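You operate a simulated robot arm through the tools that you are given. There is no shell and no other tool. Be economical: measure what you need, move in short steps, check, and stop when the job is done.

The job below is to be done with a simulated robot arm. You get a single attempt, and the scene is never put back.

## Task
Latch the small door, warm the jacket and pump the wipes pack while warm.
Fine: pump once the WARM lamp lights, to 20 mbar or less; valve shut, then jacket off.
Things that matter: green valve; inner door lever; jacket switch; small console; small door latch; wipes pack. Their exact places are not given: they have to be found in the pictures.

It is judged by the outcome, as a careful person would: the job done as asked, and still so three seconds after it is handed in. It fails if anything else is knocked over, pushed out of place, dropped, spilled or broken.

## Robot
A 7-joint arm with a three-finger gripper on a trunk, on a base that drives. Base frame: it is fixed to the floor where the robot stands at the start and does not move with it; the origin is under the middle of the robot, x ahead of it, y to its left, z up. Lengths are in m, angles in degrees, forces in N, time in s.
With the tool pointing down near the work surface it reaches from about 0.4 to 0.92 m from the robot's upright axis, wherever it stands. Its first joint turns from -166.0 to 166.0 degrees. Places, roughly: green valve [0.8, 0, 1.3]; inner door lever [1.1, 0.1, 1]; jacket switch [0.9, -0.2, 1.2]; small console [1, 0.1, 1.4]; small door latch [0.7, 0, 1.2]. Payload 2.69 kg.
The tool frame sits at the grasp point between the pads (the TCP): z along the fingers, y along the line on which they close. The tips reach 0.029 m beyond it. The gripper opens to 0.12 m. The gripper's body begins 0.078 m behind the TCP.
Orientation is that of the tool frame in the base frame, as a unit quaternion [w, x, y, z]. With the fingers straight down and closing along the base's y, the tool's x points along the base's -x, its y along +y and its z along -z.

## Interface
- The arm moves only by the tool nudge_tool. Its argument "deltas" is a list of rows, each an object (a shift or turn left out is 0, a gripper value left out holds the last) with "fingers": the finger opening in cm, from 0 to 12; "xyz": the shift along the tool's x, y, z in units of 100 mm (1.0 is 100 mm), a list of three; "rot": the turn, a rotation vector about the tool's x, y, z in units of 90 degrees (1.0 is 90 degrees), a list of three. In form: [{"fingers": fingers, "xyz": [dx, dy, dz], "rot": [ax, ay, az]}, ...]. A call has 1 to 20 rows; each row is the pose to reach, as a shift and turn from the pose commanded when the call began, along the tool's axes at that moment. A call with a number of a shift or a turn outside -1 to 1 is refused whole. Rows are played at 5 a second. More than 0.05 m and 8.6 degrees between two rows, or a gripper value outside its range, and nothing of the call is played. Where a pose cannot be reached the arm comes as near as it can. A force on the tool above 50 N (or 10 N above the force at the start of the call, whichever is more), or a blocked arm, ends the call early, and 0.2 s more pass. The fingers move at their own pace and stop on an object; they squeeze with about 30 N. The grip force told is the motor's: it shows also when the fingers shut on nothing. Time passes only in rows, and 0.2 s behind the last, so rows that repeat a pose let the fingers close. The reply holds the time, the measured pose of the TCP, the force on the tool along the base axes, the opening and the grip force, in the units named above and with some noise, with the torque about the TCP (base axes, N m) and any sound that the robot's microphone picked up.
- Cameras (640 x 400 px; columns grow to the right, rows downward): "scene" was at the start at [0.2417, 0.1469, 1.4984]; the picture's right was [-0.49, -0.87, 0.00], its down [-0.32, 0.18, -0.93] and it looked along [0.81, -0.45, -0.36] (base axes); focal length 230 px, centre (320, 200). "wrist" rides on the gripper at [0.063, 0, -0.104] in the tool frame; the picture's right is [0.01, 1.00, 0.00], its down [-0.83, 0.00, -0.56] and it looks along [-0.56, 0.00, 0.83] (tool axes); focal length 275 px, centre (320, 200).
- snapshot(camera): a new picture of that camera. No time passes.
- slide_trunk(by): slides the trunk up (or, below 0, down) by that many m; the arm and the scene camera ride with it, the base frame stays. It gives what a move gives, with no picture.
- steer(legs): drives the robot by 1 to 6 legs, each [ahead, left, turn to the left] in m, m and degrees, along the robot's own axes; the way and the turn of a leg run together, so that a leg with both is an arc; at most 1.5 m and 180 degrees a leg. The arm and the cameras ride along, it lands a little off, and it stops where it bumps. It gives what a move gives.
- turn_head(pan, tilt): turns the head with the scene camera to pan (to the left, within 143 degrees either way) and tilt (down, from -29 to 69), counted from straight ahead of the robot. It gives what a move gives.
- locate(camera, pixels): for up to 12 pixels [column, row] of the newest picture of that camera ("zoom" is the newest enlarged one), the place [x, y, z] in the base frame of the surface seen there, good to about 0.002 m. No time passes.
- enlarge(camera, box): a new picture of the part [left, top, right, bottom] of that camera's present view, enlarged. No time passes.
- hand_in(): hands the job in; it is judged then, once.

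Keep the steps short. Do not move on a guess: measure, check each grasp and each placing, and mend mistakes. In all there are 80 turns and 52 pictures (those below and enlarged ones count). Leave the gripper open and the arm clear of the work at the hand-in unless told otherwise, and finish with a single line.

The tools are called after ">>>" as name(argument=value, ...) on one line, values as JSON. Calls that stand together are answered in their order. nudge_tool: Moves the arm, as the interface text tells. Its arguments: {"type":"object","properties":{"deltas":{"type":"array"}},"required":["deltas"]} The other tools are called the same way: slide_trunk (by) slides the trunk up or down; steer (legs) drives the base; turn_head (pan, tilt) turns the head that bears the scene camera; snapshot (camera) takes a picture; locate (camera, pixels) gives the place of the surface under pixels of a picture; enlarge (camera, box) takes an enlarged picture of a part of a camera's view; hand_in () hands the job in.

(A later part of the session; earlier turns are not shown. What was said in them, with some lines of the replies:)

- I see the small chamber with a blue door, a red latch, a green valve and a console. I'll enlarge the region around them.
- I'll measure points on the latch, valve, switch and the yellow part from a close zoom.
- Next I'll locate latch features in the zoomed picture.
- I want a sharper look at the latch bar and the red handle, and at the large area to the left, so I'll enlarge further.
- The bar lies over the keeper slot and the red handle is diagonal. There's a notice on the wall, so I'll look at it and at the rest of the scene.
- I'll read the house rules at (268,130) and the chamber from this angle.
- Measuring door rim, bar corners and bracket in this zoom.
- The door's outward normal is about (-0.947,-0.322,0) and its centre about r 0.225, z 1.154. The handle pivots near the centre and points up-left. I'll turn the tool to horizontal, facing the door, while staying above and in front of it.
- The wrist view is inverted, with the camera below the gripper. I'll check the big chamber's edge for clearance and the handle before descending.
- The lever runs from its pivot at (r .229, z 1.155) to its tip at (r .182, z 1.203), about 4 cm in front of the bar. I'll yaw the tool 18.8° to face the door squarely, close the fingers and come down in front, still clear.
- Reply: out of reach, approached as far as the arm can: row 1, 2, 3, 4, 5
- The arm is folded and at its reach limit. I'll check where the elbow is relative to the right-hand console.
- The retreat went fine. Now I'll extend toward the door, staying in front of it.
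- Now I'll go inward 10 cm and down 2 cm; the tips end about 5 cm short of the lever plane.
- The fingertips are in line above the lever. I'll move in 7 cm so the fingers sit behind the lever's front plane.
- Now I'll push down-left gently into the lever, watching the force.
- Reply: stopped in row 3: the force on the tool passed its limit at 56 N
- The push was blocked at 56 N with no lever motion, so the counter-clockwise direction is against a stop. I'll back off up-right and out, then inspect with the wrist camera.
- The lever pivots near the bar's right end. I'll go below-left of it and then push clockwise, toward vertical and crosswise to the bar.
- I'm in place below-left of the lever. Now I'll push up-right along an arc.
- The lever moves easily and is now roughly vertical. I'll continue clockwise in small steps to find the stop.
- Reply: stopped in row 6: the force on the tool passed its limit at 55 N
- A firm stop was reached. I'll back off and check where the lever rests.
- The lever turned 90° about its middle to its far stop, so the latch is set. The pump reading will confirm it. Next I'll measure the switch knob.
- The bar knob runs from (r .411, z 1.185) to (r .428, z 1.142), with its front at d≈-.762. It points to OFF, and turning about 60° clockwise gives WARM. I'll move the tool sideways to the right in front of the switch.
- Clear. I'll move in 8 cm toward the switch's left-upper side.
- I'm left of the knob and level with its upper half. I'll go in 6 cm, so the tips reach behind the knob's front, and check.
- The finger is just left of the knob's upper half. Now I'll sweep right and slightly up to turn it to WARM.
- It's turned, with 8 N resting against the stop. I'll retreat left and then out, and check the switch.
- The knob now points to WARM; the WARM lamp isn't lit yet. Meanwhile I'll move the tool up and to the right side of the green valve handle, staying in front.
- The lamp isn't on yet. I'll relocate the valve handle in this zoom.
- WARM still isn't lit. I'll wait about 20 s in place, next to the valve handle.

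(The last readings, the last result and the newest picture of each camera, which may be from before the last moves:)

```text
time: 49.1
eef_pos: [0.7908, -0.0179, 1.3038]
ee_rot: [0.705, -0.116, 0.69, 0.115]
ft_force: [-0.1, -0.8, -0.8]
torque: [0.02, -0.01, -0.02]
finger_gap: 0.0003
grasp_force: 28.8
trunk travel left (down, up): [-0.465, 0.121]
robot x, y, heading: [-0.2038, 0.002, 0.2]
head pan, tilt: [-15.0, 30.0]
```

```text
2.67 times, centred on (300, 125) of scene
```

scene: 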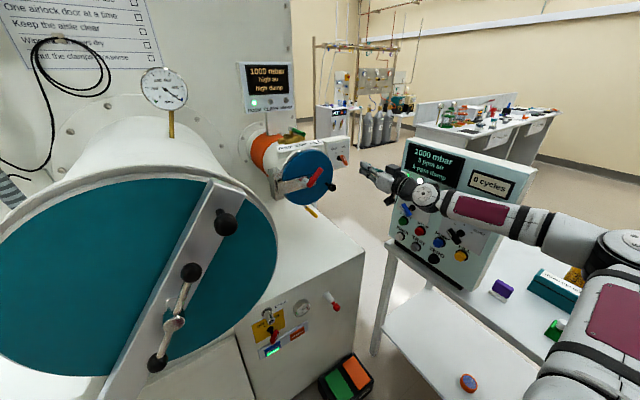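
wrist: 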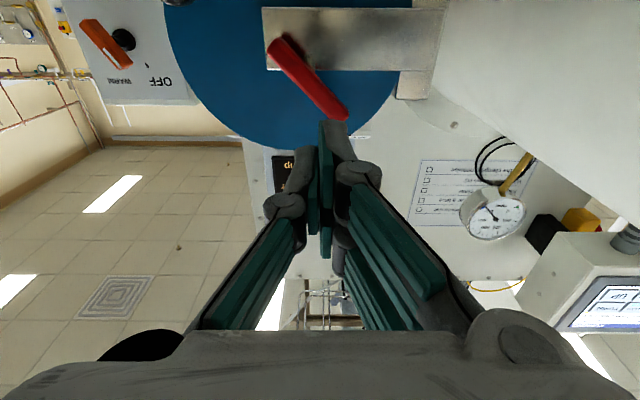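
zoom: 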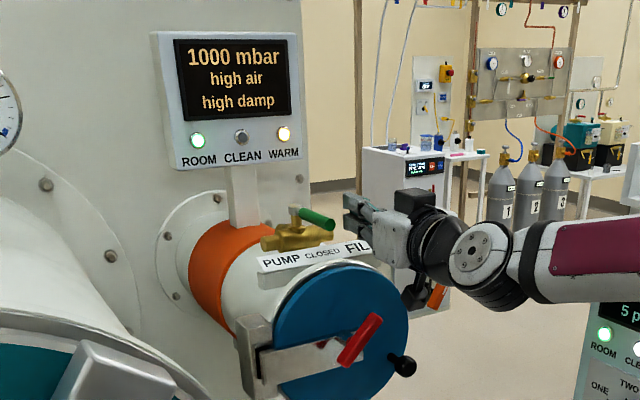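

WARM is lit. I'll push the green handle left, toward PUMP.

>>> nudge_tool(deltas=[{"xyz": [0, 0.2, 0]}, {"xyz": [0, 0.3, 0.05]}, {"xyz": [0, 0.38, 0.1]}, {"xyz": [0, 0.46, 0.15]}, {"xyz": [0, 0.54, 0.18]}, {"xyz": [0, 0.61, 0.2]}, {"xyz": [0, 0.67, 0.2]}])

>>> enlarge(camera="scene", box=[230, 50, 370, 200])

```text
time: 50.7
eef_pos: [0.7872, 0.0506, 1.3041]
ee_rot: [0.705, -0.117, 0.69, 0.115]
ft_force: [-0.1, -0.5, -1.4]
torque: [-0.02, -0.03, -0.04]
finger_gap: 0.0001
grasp_force: 28.6
trunk travel left (down, up): [-0.465, 0.121]
robot x, y, heading: [-0.1999, 0.0007, -0.2]
head pan, tilt: [-15.0, 30.0]
```

```text
2.67 times, centred on (300, 125) of scene
```

zoom: 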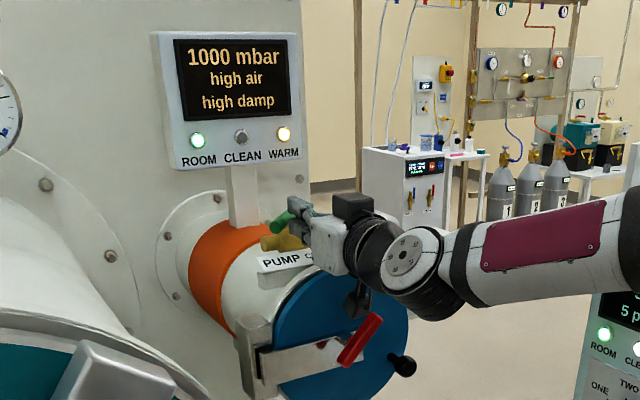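

The handle is swinging left easily, but pressure is still 1000. I'll continue toward the stop.

>>> nudge_tool(deltas=[{"xyz": [0, 0.06, 0.03]}, {"xyz": [0, 0.12, 0.06]}, {"xyz": [0, 0.18, 0.1]}, {"xyz": [0, 0.24, 0.12]}])

>>> enlarge(camera="scene", box=[230, 50, 370, 200])

```text
time: 51.7
eef_pos: [0.7901, 0.0781, 1.3041]
ee_rot: [0.705, -0.117, 0.69, 0.116]
ft_force: [0.2, 1.0, -0.1]
torque: [0.01, -0.01, -0.02]
finger_gap: 0.0
grasp_force: 29.3
trunk travel left (down, up): [-0.465, 0.121]
robot x, y, heading: [-0.2027, 0.0002, 0.1]
head pan, tilt: [-15.0, 30.0]
```

```text
2.67 times, centred on (300, 125) of scene
```

zoom: 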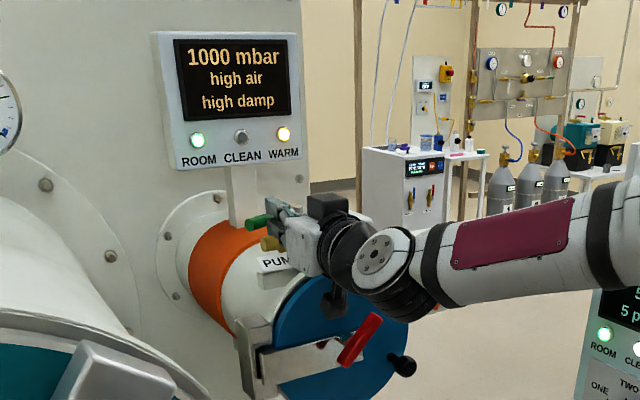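

It still swings freely at about 65°. I'll push the tip inward to bring the handle to the full left position.

>>> nudge_tool(deltas=[{"xyz": [0, 0.04, 0.05]}, {"xyz": [0, 0.06, 0.1]}, {"xyz": [0, 0.06, 0.15]}, {"xyz": [0, 0.06, 0.2]}, {"xyz": [0, 0.06, 0.23]}, {"xyz": [0, 0.06, 0.23]}, {"xyz": [0, 0.06, 0.23]}])

>>> enlarge(camera="scene", box=[230, 50, 370, 200])

```text
time: 53.3
eef_pos: [0.8105, 0.0907, 1.3052]
ee_rot: [0.705, -0.117, 0.69, 0.116]
ft_force: [-0.4, 0.5, -0.9]
torque: [0.03, -0.03, 0.02]
finger_gap: 0.0001
grasp_force: 28.3
trunk travel left (down, up): [-0.465, 0.121]
robot x, y, heading: [-0.2061, 0.0004, -0.3]
head pan, tilt: [-15.0, 30.0]
```

```text
2.67 times, centred on (300, 125) of scene
```

zoom: 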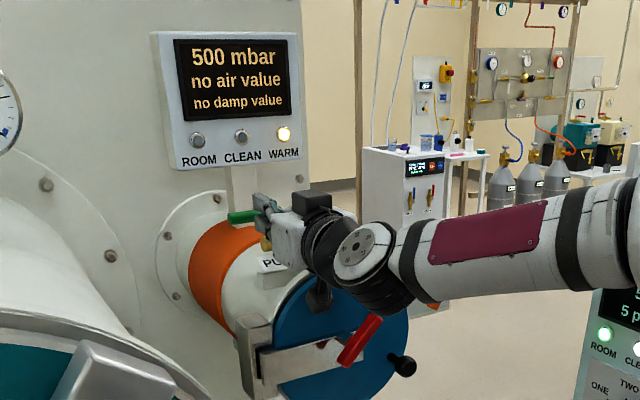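

The pump is working: 500 mbar and falling, with the latch holding. The handle sits at full left. While it pumps I'll retreat 10 cm and roll the tool 90°, so the fingers close vertically for gripping the handle.

>>> nudge_tool(deltas=[{"xyz": [0, 0, -0.35]}, {"xyz": [0, 0, -0.7]}, {"xyz": [0, 0, -1.0]}, {"xyz": [0, 0, -1.0], "rot": [0, 0, -0.09]}, {"xyz": [0, 0, -1.0], "rot": [0, 0, -0.18]}, {"xyz": [0, 0, -1.0], "rot": [0, 0, -0.27]}, {"xyz": [0, 0, -1.0], "rot": [0, 0, -0.36]}, {"xyz": [0, 0, -1.0], "rot": [0, 0, -0.45]}, {"xyz": [0, 0, -1.0], "rot": [0, 0, -0.54]}, {"xyz": [0, 0, -1.0], "rot": [0, 0, -0.63]}, {"xyz": [0, 0, -1.0], "rot": [0, 0, -0.72]}, {"xyz": [0, 0, -1.0], "rot": [0, 0, -0.81]}, {"xyz": [0, 0, -1.0], "rot": [0, 0, -0.9]}, {"xyz": [0, 0, -1.0], "rot": [0, 0, -0.99]}, {"xyz": [0, 0, -1.0], "rot": [0, 0, -1.0]}])

>>> enlarge(camera="scene", box=[230, 50, 370, 200])

```text
time: 56.5
eef_pos: [0.7159, 0.0575, 1.3035]
ee_rot: [0.579, -0.571, 0.405, -0.417]
ft_force: [0.2, -0.1, -0.3]
torque: [0.04, 0.02, 0.04]
finger_gap: 0.0
grasp_force: 28.7
trunk travel left (down, up): [-0.465, 0.121]
robot x, y, heading: [-0.204, 0.0019, -0.0]
head pan, tilt: [-15.0, 30.0]
```

```text
2.67 times, centred on (300, 125) of scene
```

zoom: 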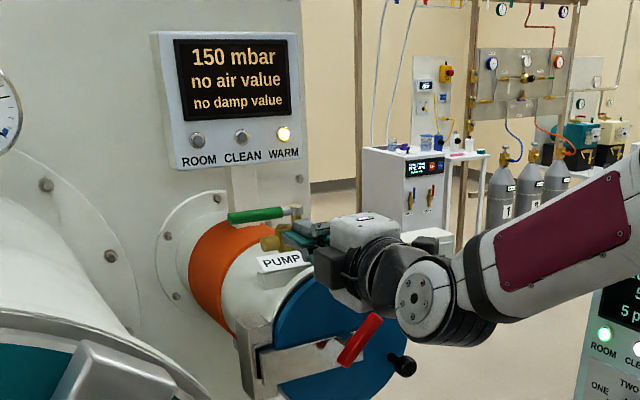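

150 mbar and falling. I'll locate the green handle.

>>> locate(camera="zoom", pixels=[[232, 218], [245, 215], [260, 213], [280, 211], [296, 210], [268, 240], [265, 262], [255, 262]])

```text
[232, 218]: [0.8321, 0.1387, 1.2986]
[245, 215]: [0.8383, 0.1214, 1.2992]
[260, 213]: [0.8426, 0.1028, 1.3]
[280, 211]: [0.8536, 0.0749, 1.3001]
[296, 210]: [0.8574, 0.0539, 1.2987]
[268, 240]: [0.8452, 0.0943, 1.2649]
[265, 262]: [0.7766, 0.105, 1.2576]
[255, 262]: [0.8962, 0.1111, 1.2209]
```

Handle tip is at (r .137, d -.835) and z≈1.296; the brass body starts at r .183. I'll align at r .152 with the fingers open 3.4 cm, then move in.

>>> nudge_tool(deltas=[{"fingers": 3.4, "xyz": [-0.24, 0.07, 0]}, {"xyz": [-0.24, 0.07, 0.2]}, {"xyz": [-0.24, 0.07, 0.55]}, {"xyz": [-0.24, 0.07, 0.85]}, {"xyz": [-0.24, 0.07, 1.0]}, {"xyz": [-0.24, 0.07, 1.0]}])

>>> enlarge(camera="scene", box=[240, 50, 330, 170])

```text
time: 57.9
eef_pos: [0.8021, 0.1122, 1.2975]
ee_rot: [0.581, -0.571, 0.405, -0.416]
ft_force: [-0.3, -0.2, -0.3]
torque: [-0.02, -0.01, 0.0]
finger_gap: 0.034
grasp_force: 0.0
trunk travel left (down, up): [-0.465, 0.121]
robot x, y, heading: [-0.2024, -0.0019, 0.0]
head pan, tilt: [-15.0, 30.0]
```

```text
3.33 times, centred on (285, 110) of scene
```

zoom: 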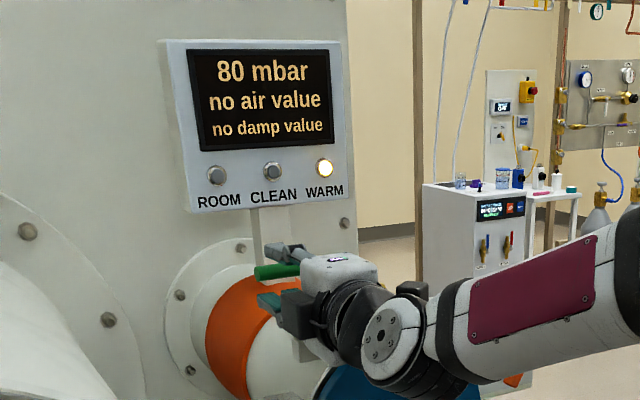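

80 mbar, and the fingers straddle the handle above and below. I'll move in 2.2 cm and wait without gripping.

>>> nudge_tool(deltas=[{"xyz": [0, 0, 0.12]}, {"xyz": [0, 0, 0.22]}, {}, {}, {}, {}, {}, {}, {}, {}, {}, {}, {}, {}, {}, {}, {}, {}, {}, {}])

```text
time: 62.1
eef_pos: [0.8025, 0.1128, 1.2984]
ee_rot: [0.581, -0.57, 0.405, -0.416]
ft_force: [0.2, -0.4, -0.9]
torque: [-0.01, -0.01, -0.02]
finger_gap: 0.034
grasp_force: 0.1
trunk travel left (down, up): [-0.465, 0.121]
robot x, y, heading: [-0.2048, 0.0024, -0.2]
head pan, tilt: [-15.0, 30.0]
```

The empty rows returned it to the start pose. I'll repeat with the position held.

>>> nudge_tool(deltas=[{"xyz": [0, 0, 0.12]}, {"xyz": [0, 0, 0.22]}, {"xyz": [0, 0, 0.22]}, {"xyz": [0, 0, 0.22]}, {"xyz": [0, 0, 0.22]}, {"xyz": [0, 0, 0.22]}, {"xyz": [0, 0, 0.22]}, {"xyz": [0, 0, 0.22]}, {"xyz": [0, 0, 0.22]}, {"xyz": [0, 0, 0.22]}])

>>> enlarge(camera="scene", box=[240, 50, 330, 170])

```text
time: 64.3
eef_pos: [0.8243, 0.1195, 1.2991]
ee_rot: [0.58, -0.57, 0.405, -0.417]
ft_force: [0.7, 0.2, -0.3]
torque: [0.01, 0.01, 0.02]
finger_gap: 0.0338
grasp_force: 0.0
trunk travel left (down, up): [-0.465, 0.121]
robot x, y, heading: [-0.2028, -0.0037, -0.2]
head pan, tilt: [-15.0, 30.0]
```

```text
3.33 times, centred on (285, 110) of scene
```

zoom: 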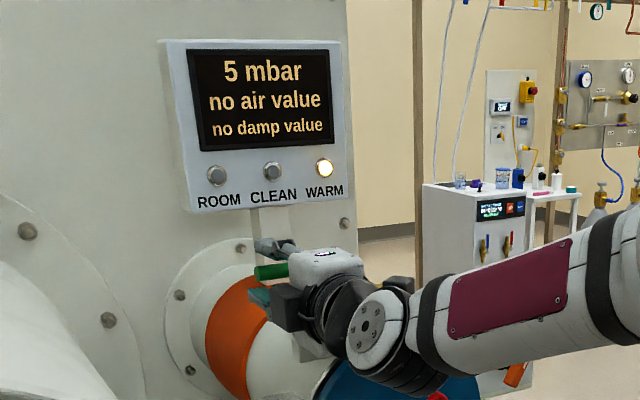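

5 mbar, below 20. I'll grip the handle and swing it back along the arc to CLOSED.

>>> nudge_tool(deltas=[{"fingers": 0}, {"fingers": 0}, {"xyz": [0.025, 0, -0.189]}, {"xyz": [0.098, 0, -0.365]}, {"xyz": [0.214, 0, -0.516]}, {"xyz": [0.365, 0, -0.632]}, {"xyz": [0.541, 0, -0.705]}, {"xyz": [0.73, 0, -0.73]}, {"xyz": [0.73, 0, -0.73]}])

>>> enlarge(camera="scene", box=[240, 50, 330, 170])

```text
time: 66.3
eef_pos: [0.7779, 0.0245, 1.2962]
ee_rot: [0.58, -0.571, 0.405, -0.416]
ft_force: [-26.5, 7.3, -6.6]
torque: [-0.17, 0.16, 1.25]
finger_gap: 0.0145
grasp_force: 40.2
trunk travel left (down, up): [-0.465, 0.121]
robot x, y, heading: [-0.2038, -0.0004, 0.2]
head pan, tilt: [-15.0, 30.0]
```

```text
3.33 times, centred on (285, 110) of scene
```

zoom: 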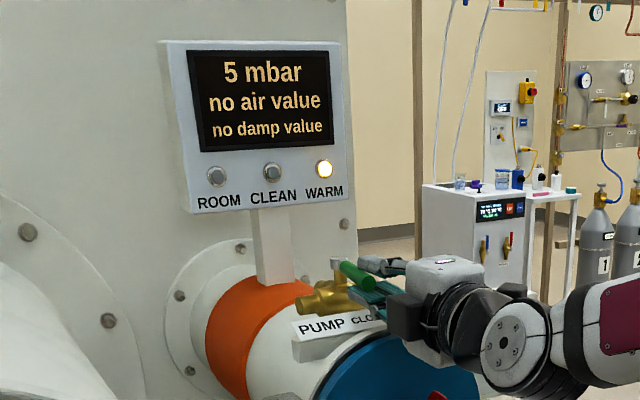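

The handle is back at CLOSED, with some pull strain. I'll open the fingers and back out to check.

>>> nudge_tool(deltas=[{"fingers": 3.4}, {"fingers": 3.4}, {"xyz": [0, 0, -0.3]}, {"xyz": [0, 0, -0.7]}, {"xyz": [0, 0, -1.0]}, {"xyz": [0, 0, -1.0]}])

>>> enlarge(camera="scene", box=[240, 50, 360, 200])

>>> locate(camera="zoom", pixels=[[290, 207], [300, 213], [318, 222], [330, 226]])

```text
time: 67.7
eef_pos: [0.6843, -0.0041, 1.294]
ee_rot: [0.581, -0.571, 0.404, -0.416]
ft_force: [-0.4, -0.2, 0.1]
torque: [0.0, 0.01, -0.01]
finger_gap: 0.0338
grasp_force: 0.1
trunk travel left (down, up): [-0.465, 0.121]
robot x, y, heading: [-0.2024, 0.0012, 0.0]
head pan, tilt: [-15.0, 30.0]
```

```text
2.67 times, centred on (300, 125) of scene
```

zoom: 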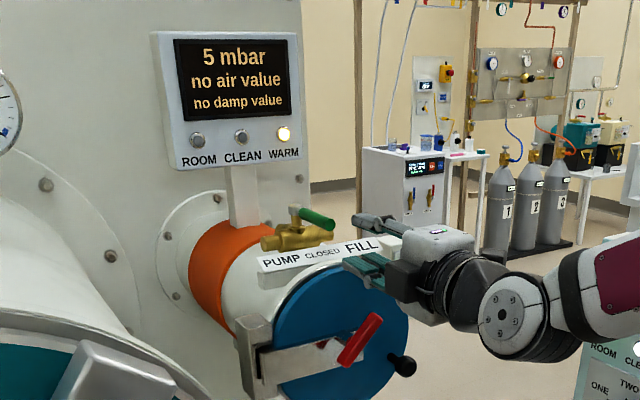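

```text
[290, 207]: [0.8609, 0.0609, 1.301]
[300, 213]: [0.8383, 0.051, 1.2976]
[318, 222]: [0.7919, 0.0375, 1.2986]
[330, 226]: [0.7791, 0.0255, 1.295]
```

The valve is back at CLOSED, identical to the start. Now for the jacket off: I'll close the fingers and travel right, then down to the right side of the switch.

>>> nudge_tool(deltas=[{"fingers": 0, "xyz": [0.1, 0, -0.2]}, {"xyz": [0.5, 0, -0.3]}, {"xyz": [0.9, 0, -0.3]}, {"xyz": [1.0, 0, -0.3]}])

>>> nudge_tool(deltas=[{"xyz": [0.4, 0, 0]}, {"xyz": [0.8, 0, 0]}, {"xyz": [1.0, 0.1, 0]}, {"xyz": [1.0, 0.5, 0]}, {"xyz": [1.0, 0.9, 0]}, {"xyz": [1.0, 0.9, 0]}])

>>> nudge_tool(deltas=[{"xyz": [0.4, 0, 0]}, {"xyz": [0.44, 0.3, 0.2]}, {"xyz": [0.44, 0.3, 0.5]}, {"xyz": [0.44, 0.3, 0.8]}, {"xyz": [0.44, 0.3, 0.8]}])

>>> enlarge(camera="scene", box=[310, 120, 380, 180])

```text
time: 68.7
eef_pos: [0.6887, -0.1101, 1.2932]
ee_rot: [0.58, -0.571, 0.405, -0.416]
ft_force: [0.0, 0.6, 0.9]
torque: [-0.04, 0.03, -0.04]
finger_gap: 0.0
grasp_force: 28.4
trunk travel left (down, up): [-0.465, 0.121]
robot x, y, heading: [-0.2056, -0.0006, 0.2]
head pan, tilt: [-15.0, 30.0]
```

```text
time: 69.6
eef_pos: [0.7199, -0.2002, 1.288]
ee_rot: [0.584, -0.57, 0.389, -0.428]
ft_force: [-5.6, 6.4, 7.4]
torque: [-0.81, 0.82, -1.12]
finger_gap: 0.0
grasp_force: 28.4
trunk travel left (down, up): [-0.465, 0.121]
robot x, y, heading: [-0.2039, -0.0002, -0.0]
head pan, tilt: [-15.0, 30.0]
stopped in row 4: the force on the tool passed its limit at 76 N (the readings are from after the stop); the commanded pose is now the measured one
```

```text
time: 69.9
eef_pos: [0.7243, -0.1964, 1.2874]
ee_rot: [0.587, -0.573, 0.386, -0.422]
ft_force: [-5.4, 12.5, 0.2]
torque: [0.2, 0.05, -1.59]
finger_gap: 0.0001
grasp_force: 28.4
trunk travel left (down, up): [-0.465, 0.121]
robot x, y, heading: [-0.2008, -0.0013, 0.1]
head pan, tilt: [-15.0, 30.0]
stopped in row 1: the force on the tool passed its limit at 101 N (the readings are from after the stop); the commanded pose is now the measured one
```

```text
6.67 times, centred on (345, 150) of scene
```

zoom: 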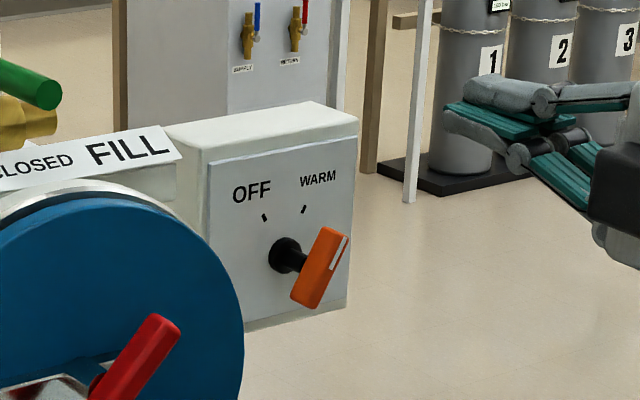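

Something on the right was hit, so I've stopped. I'll look at the scene.

>>> snapshot(camera="scene")

```text
7 pictures are left
```

scene: 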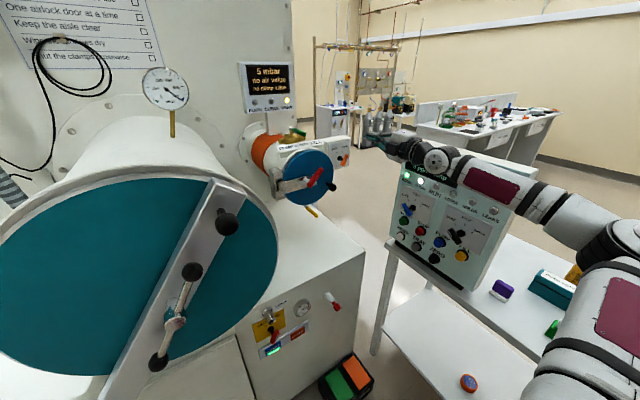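

The rolled wrist touches the console edge; the console itself hasn't moved. I'll back away left and up, then unroll to the earlier clear orientation. From the left, pushing the knob's lower half will turn it to OFF.

>>> nudge_tool(deltas=[{"xyz": [-0.15, -0.1, 0]}, {"xyz": [-0.4, -0.25, 0]}, {"xyz": [-0.7, -0.3, 0]}, {"xyz": [-0.8, -0.3, 0]}])

>>> snapshot(camera="scene")

```text
time: 70.9
eef_pos: [0.6949, -0.1254, 1.3153]
ee_rot: [0.587, -0.571, 0.388, -0.424]
ft_force: [0.2, -0.8, 0.6]
torque: [0.01, 0.04, 0.02]
finger_gap: 0.0
grasp_force: 28.6
trunk travel left (down, up): [-0.465, 0.121]
robot x, y, heading: [-0.2052, 0.0033, -0.1]
head pan, tilt: [-15.0, 30.0]
```

```text
6 pictures are left
```

scene: 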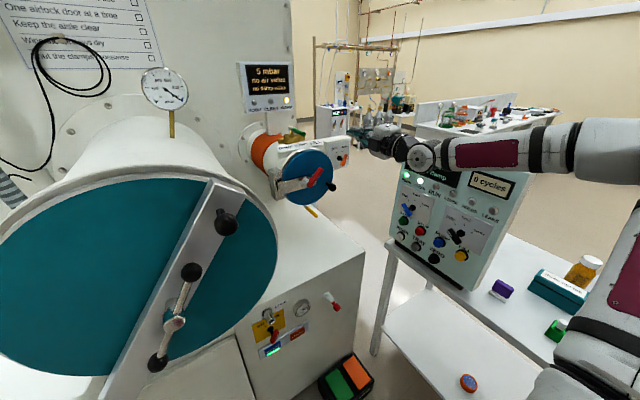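

Free, and nothing was displaced. Now I'll unroll back to the original orientation in place.

>>> nudge_tool(deltas=[{"rot": [0, 0.002, 0.09]}, {"rot": [0, 0.004, 0.18]}, {"rot": [0, 0.006, 0.27]}, {"rot": [0, 0.009, 0.36]}, {"rot": [0, 0.011, 0.45]}, {"rot": [0, 0.013, 0.54]}, {"rot": [0, 0.015, 0.63]}, {"rot": [0, 0.017, 0.72]}, {"rot": [0, 0.02, 0.81]}, {"rot": [0, 0.022, 0.9]}, {"rot": [0, 0.024, 0.99]}, {"rot": [0, 0.024, 1.0]}])

```text
time: 73.5
eef_pos: [0.6951, -0.1246, 1.3151]
ee_rot: [0.707, -0.122, 0.688, 0.108]
ft_force: [0.3, 0.3, -0.1]
torque: [-0.02, 0.03, 0.02]
finger_gap: 0.0
grasp_force: 28.8
trunk travel left (down, up): [-0.465, 0.121]
robot x, y, heading: [-0.2026, -0.0001, 0.0]
head pan, tilt: [-15.0, 30.0]
```

Orientation is restored. I'll descend in front of the switch, on its left.

>>> nudge_tool(deltas=[{"xyz": [0.35, -0.2, 0]}, {"xyz": [0.7, -0.36, 0]}, {"xyz": [1.0, -0.36, 0]}, {"xyz": [1.0, -0.36, 0]}])

```text
time: 74.5
eef_pos: [0.7108, -0.1611, 1.2145]
ee_rot: [0.707, -0.124, 0.688, 0.107]
ft_force: [-0.3, 0.9, -0.5]
torque: [0.01, 0.04, -0.01]
finger_gap: 0.0
grasp_force: 28.4
trunk travel left (down, up): [-0.465, 0.121]
robot x, y, heading: [-0.2002, -0.0004, 0.1]
head pan, tilt: [-15.0, 30.0]
```

>>> nudge_tool(deltas=[{"xyz": [0.35, 0.04, 0]}, {"xyz": [0.7, 0.04, 0.1]}, {"xyz": [0.7, 0.04, 0.5]}, {"xyz": [0.7, 0.04, 0.7]}, {"xyz": [0.7, 0.04, 0.7]}])

>>> enlarge(camera="scene", box=[310, 120, 380, 180])

>>> locate(camera="zoom", pixels=[[330, 240], [312, 290], [285, 255], [305, 300]])

```text
time: 75.7
eef_pos: [0.7783, -0.1344, 1.1463]
ee_rot: [0.707, -0.123, 0.688, 0.107]
ft_force: [-0.3, -1.6, -0.7]
torque: [0.01, 0.0, -0.01]
finger_gap: 0.0001
grasp_force: 28.5
trunk travel left (down, up): [-0.465, 0.121]
robot x, y, heading: [-0.2075, 0.0012, 0.0]
head pan, tilt: [-15.0, 30.0]
```

```text
6.67 times, centred on (345, 150) of scene
```

zoom: 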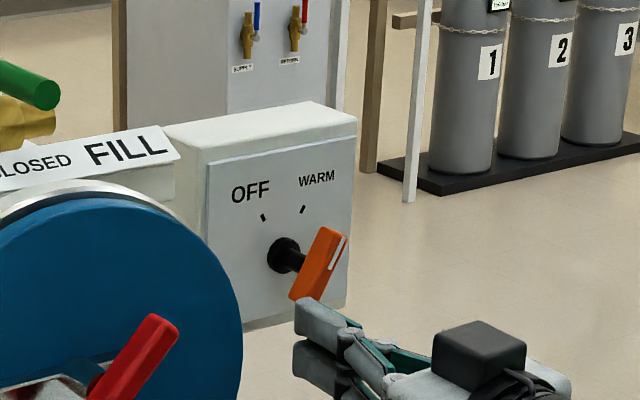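

```text
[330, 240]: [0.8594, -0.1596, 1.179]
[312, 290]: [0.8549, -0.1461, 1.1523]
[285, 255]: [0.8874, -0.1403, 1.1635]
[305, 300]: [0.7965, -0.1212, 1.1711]
```

I'm left of the knob's lower half. I'll go in 6 cm, slightly lower.

>>> nudge_tool(deltas=[{"xyz": [0.07, 0, 0.2]}, {"xyz": [0.07, 0, 0.4]}, {"xyz": [0.07, 0, 0.6]}, {"xyz": [0.07, 0, 0.6]}])

```text
time: 76.7
eef_pos: [0.8339, -0.1162, 1.1432]
ee_rot: [0.707, -0.123, 0.688, 0.106]
ft_force: [0.7, 0.5, -0.3]
torque: [-0.01, 0.01, 0.0]
finger_gap: 0.0
grasp_force: 28.4
trunk travel left (down, up): [-0.465, 0.121]
robot x, y, heading: [-0.2037, -0.0008, -0.1]
head pan, tilt: [-15.0, 30.0]
```

No contact. Now I'll sweep right and slightly down to turn the knob to OFF.

>>> nudge_tool(deltas=[{"xyz": [0, -0.1, 0]}, {"xyz": [0.02, -0.18, 0]}, {"xyz": [0.04, -0.23, 0]}, {"xyz": [0.06, -0.28, 0]}, {"xyz": [0.09, -0.33, 0]}, {"xyz": [0.1, -0.38, 0]}, {"xyz": [0.1, -0.42, 0]}])

```text
time: 78.3
eef_pos: [0.8467, -0.1511, 1.133]
ee_rot: [0.706, -0.126, 0.688, 0.11]
ft_force: [-12.5, 17.1, -3.9]
torque: [-0.14, -0.11, 0.05]
finger_gap: 0.0
grasp_force: 28.3
trunk travel left (down, up): [-0.465, 0.121]
robot x, y, heading: [-0.2009, 0.0005, -0.2]
head pan, tilt: [-15.0, 30.0]
```

21 N sideways, against the stop. I'll retreat left and then out, and check.

>>> nudge_tool(deltas=[{"xyz": [0, 0.12, 0]}, {"xyz": [0, 0.14, -0.3]}, {"xyz": [0, 0.14, -0.7]}, {"xyz": [0, 0.05, -1.0]}, {"xyz": [0, 0.05, -1.0]}])

>>> enlarge(camera="scene", box=[230, 50, 370, 200])

```text
time: 79.5
eef_pos: [0.752, -0.183, 1.1305]
ee_rot: [0.707, -0.122, 0.689, 0.107]
ft_force: [0.1, 1.0, 0.0]
torque: [0.02, 0.0, -0.02]
finger_gap: 0.0
grasp_force: 28.2
trunk travel left (down, up): [-0.465, 0.121]
robot x, y, heading: [-0.2058, -0.0007, 0.1]
head pan, tilt: [-15.0, 30.0]
```

```text
2.67 times, centred on (300, 125) of scene
```

zoom: 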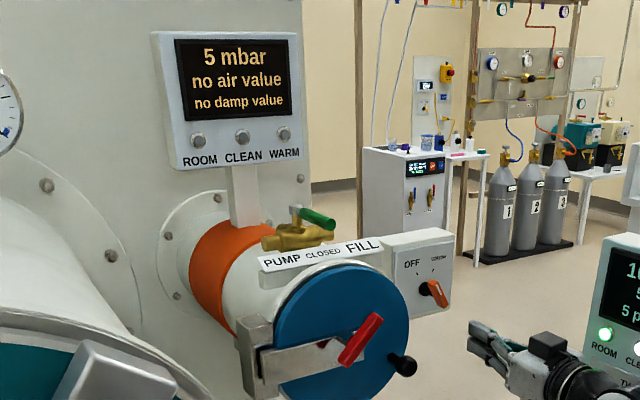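

The knob is at OFF, the WARM lamp is out, and the pressure holds at 5 mbar with the valve closed. I'll open the gripper and withdraw a bit.

>>> nudge_tool(deltas=[{"xyz": [-0.2, 0.15, -0.3]}, {"xyz": [-0.4, 0.3, -0.6]}, {"fingers": 10, "xyz": [-0.4, 0.3, -0.6]}, {"fingers": 12, "xyz": [-0.4, 0.3, -0.6]}, {"fingers": 12, "xyz": [-0.4, 0.3, -0.6]}])

>>> snapshot(camera="scene")

>>> enlarge(camera="scene", box=[230, 50, 330, 210])

```text
time: 80.7
eef_pos: [0.6832, -0.1717, 1.1682]
ee_rot: [0.707, -0.123, 0.688, 0.107]
ft_force: [0.9, 0.4, 0.5]
torque: [-0.01, 0.02, 0.01]
finger_gap: 0.12
grasp_force: 0.0
trunk travel left (down, up): [-0.465, 0.121]
robot x, y, heading: [-0.2055, 0.0031, -0.2]
head pan, tilt: [-15.0, 30.0]
```

```text
3 pictures are left
```

scene: 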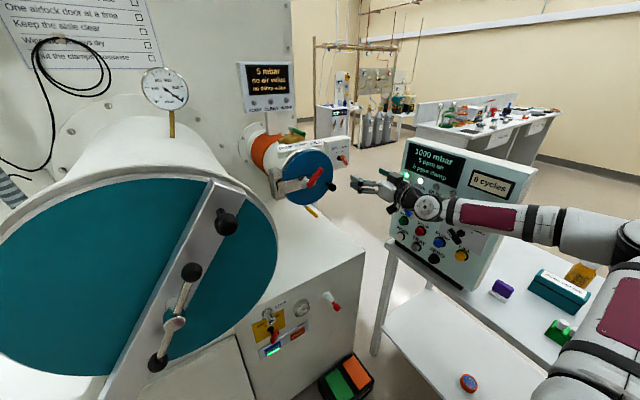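

```text
2.50 times, centred on (280, 130) of scene
```

zoom: 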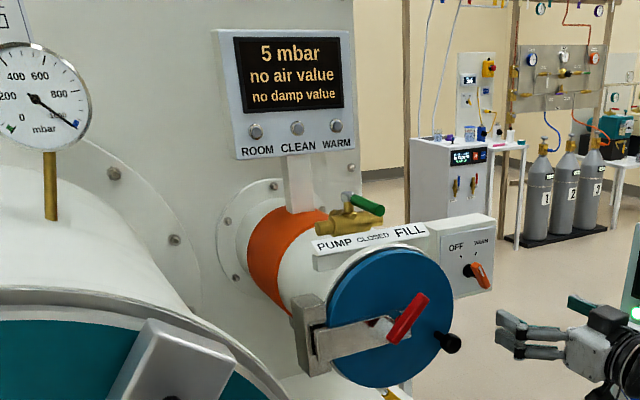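

Everything is in its end state: latch turned, valve closed at 5 mbar, jacket off, console unmoved, gripper open and clear. I'll hand in.

>>> hand_in()

```text
The job is handed in.
```

The small door is latched, and the wipes pack was pumped to 5 mbar after the WARM lamp lit, with the valve then closed and the jacket switched off last. On the way to the switch the wrist twice pressed the right-hand console (76 N and 101 N); the pictures afterwards show it in the same place with the same readings.
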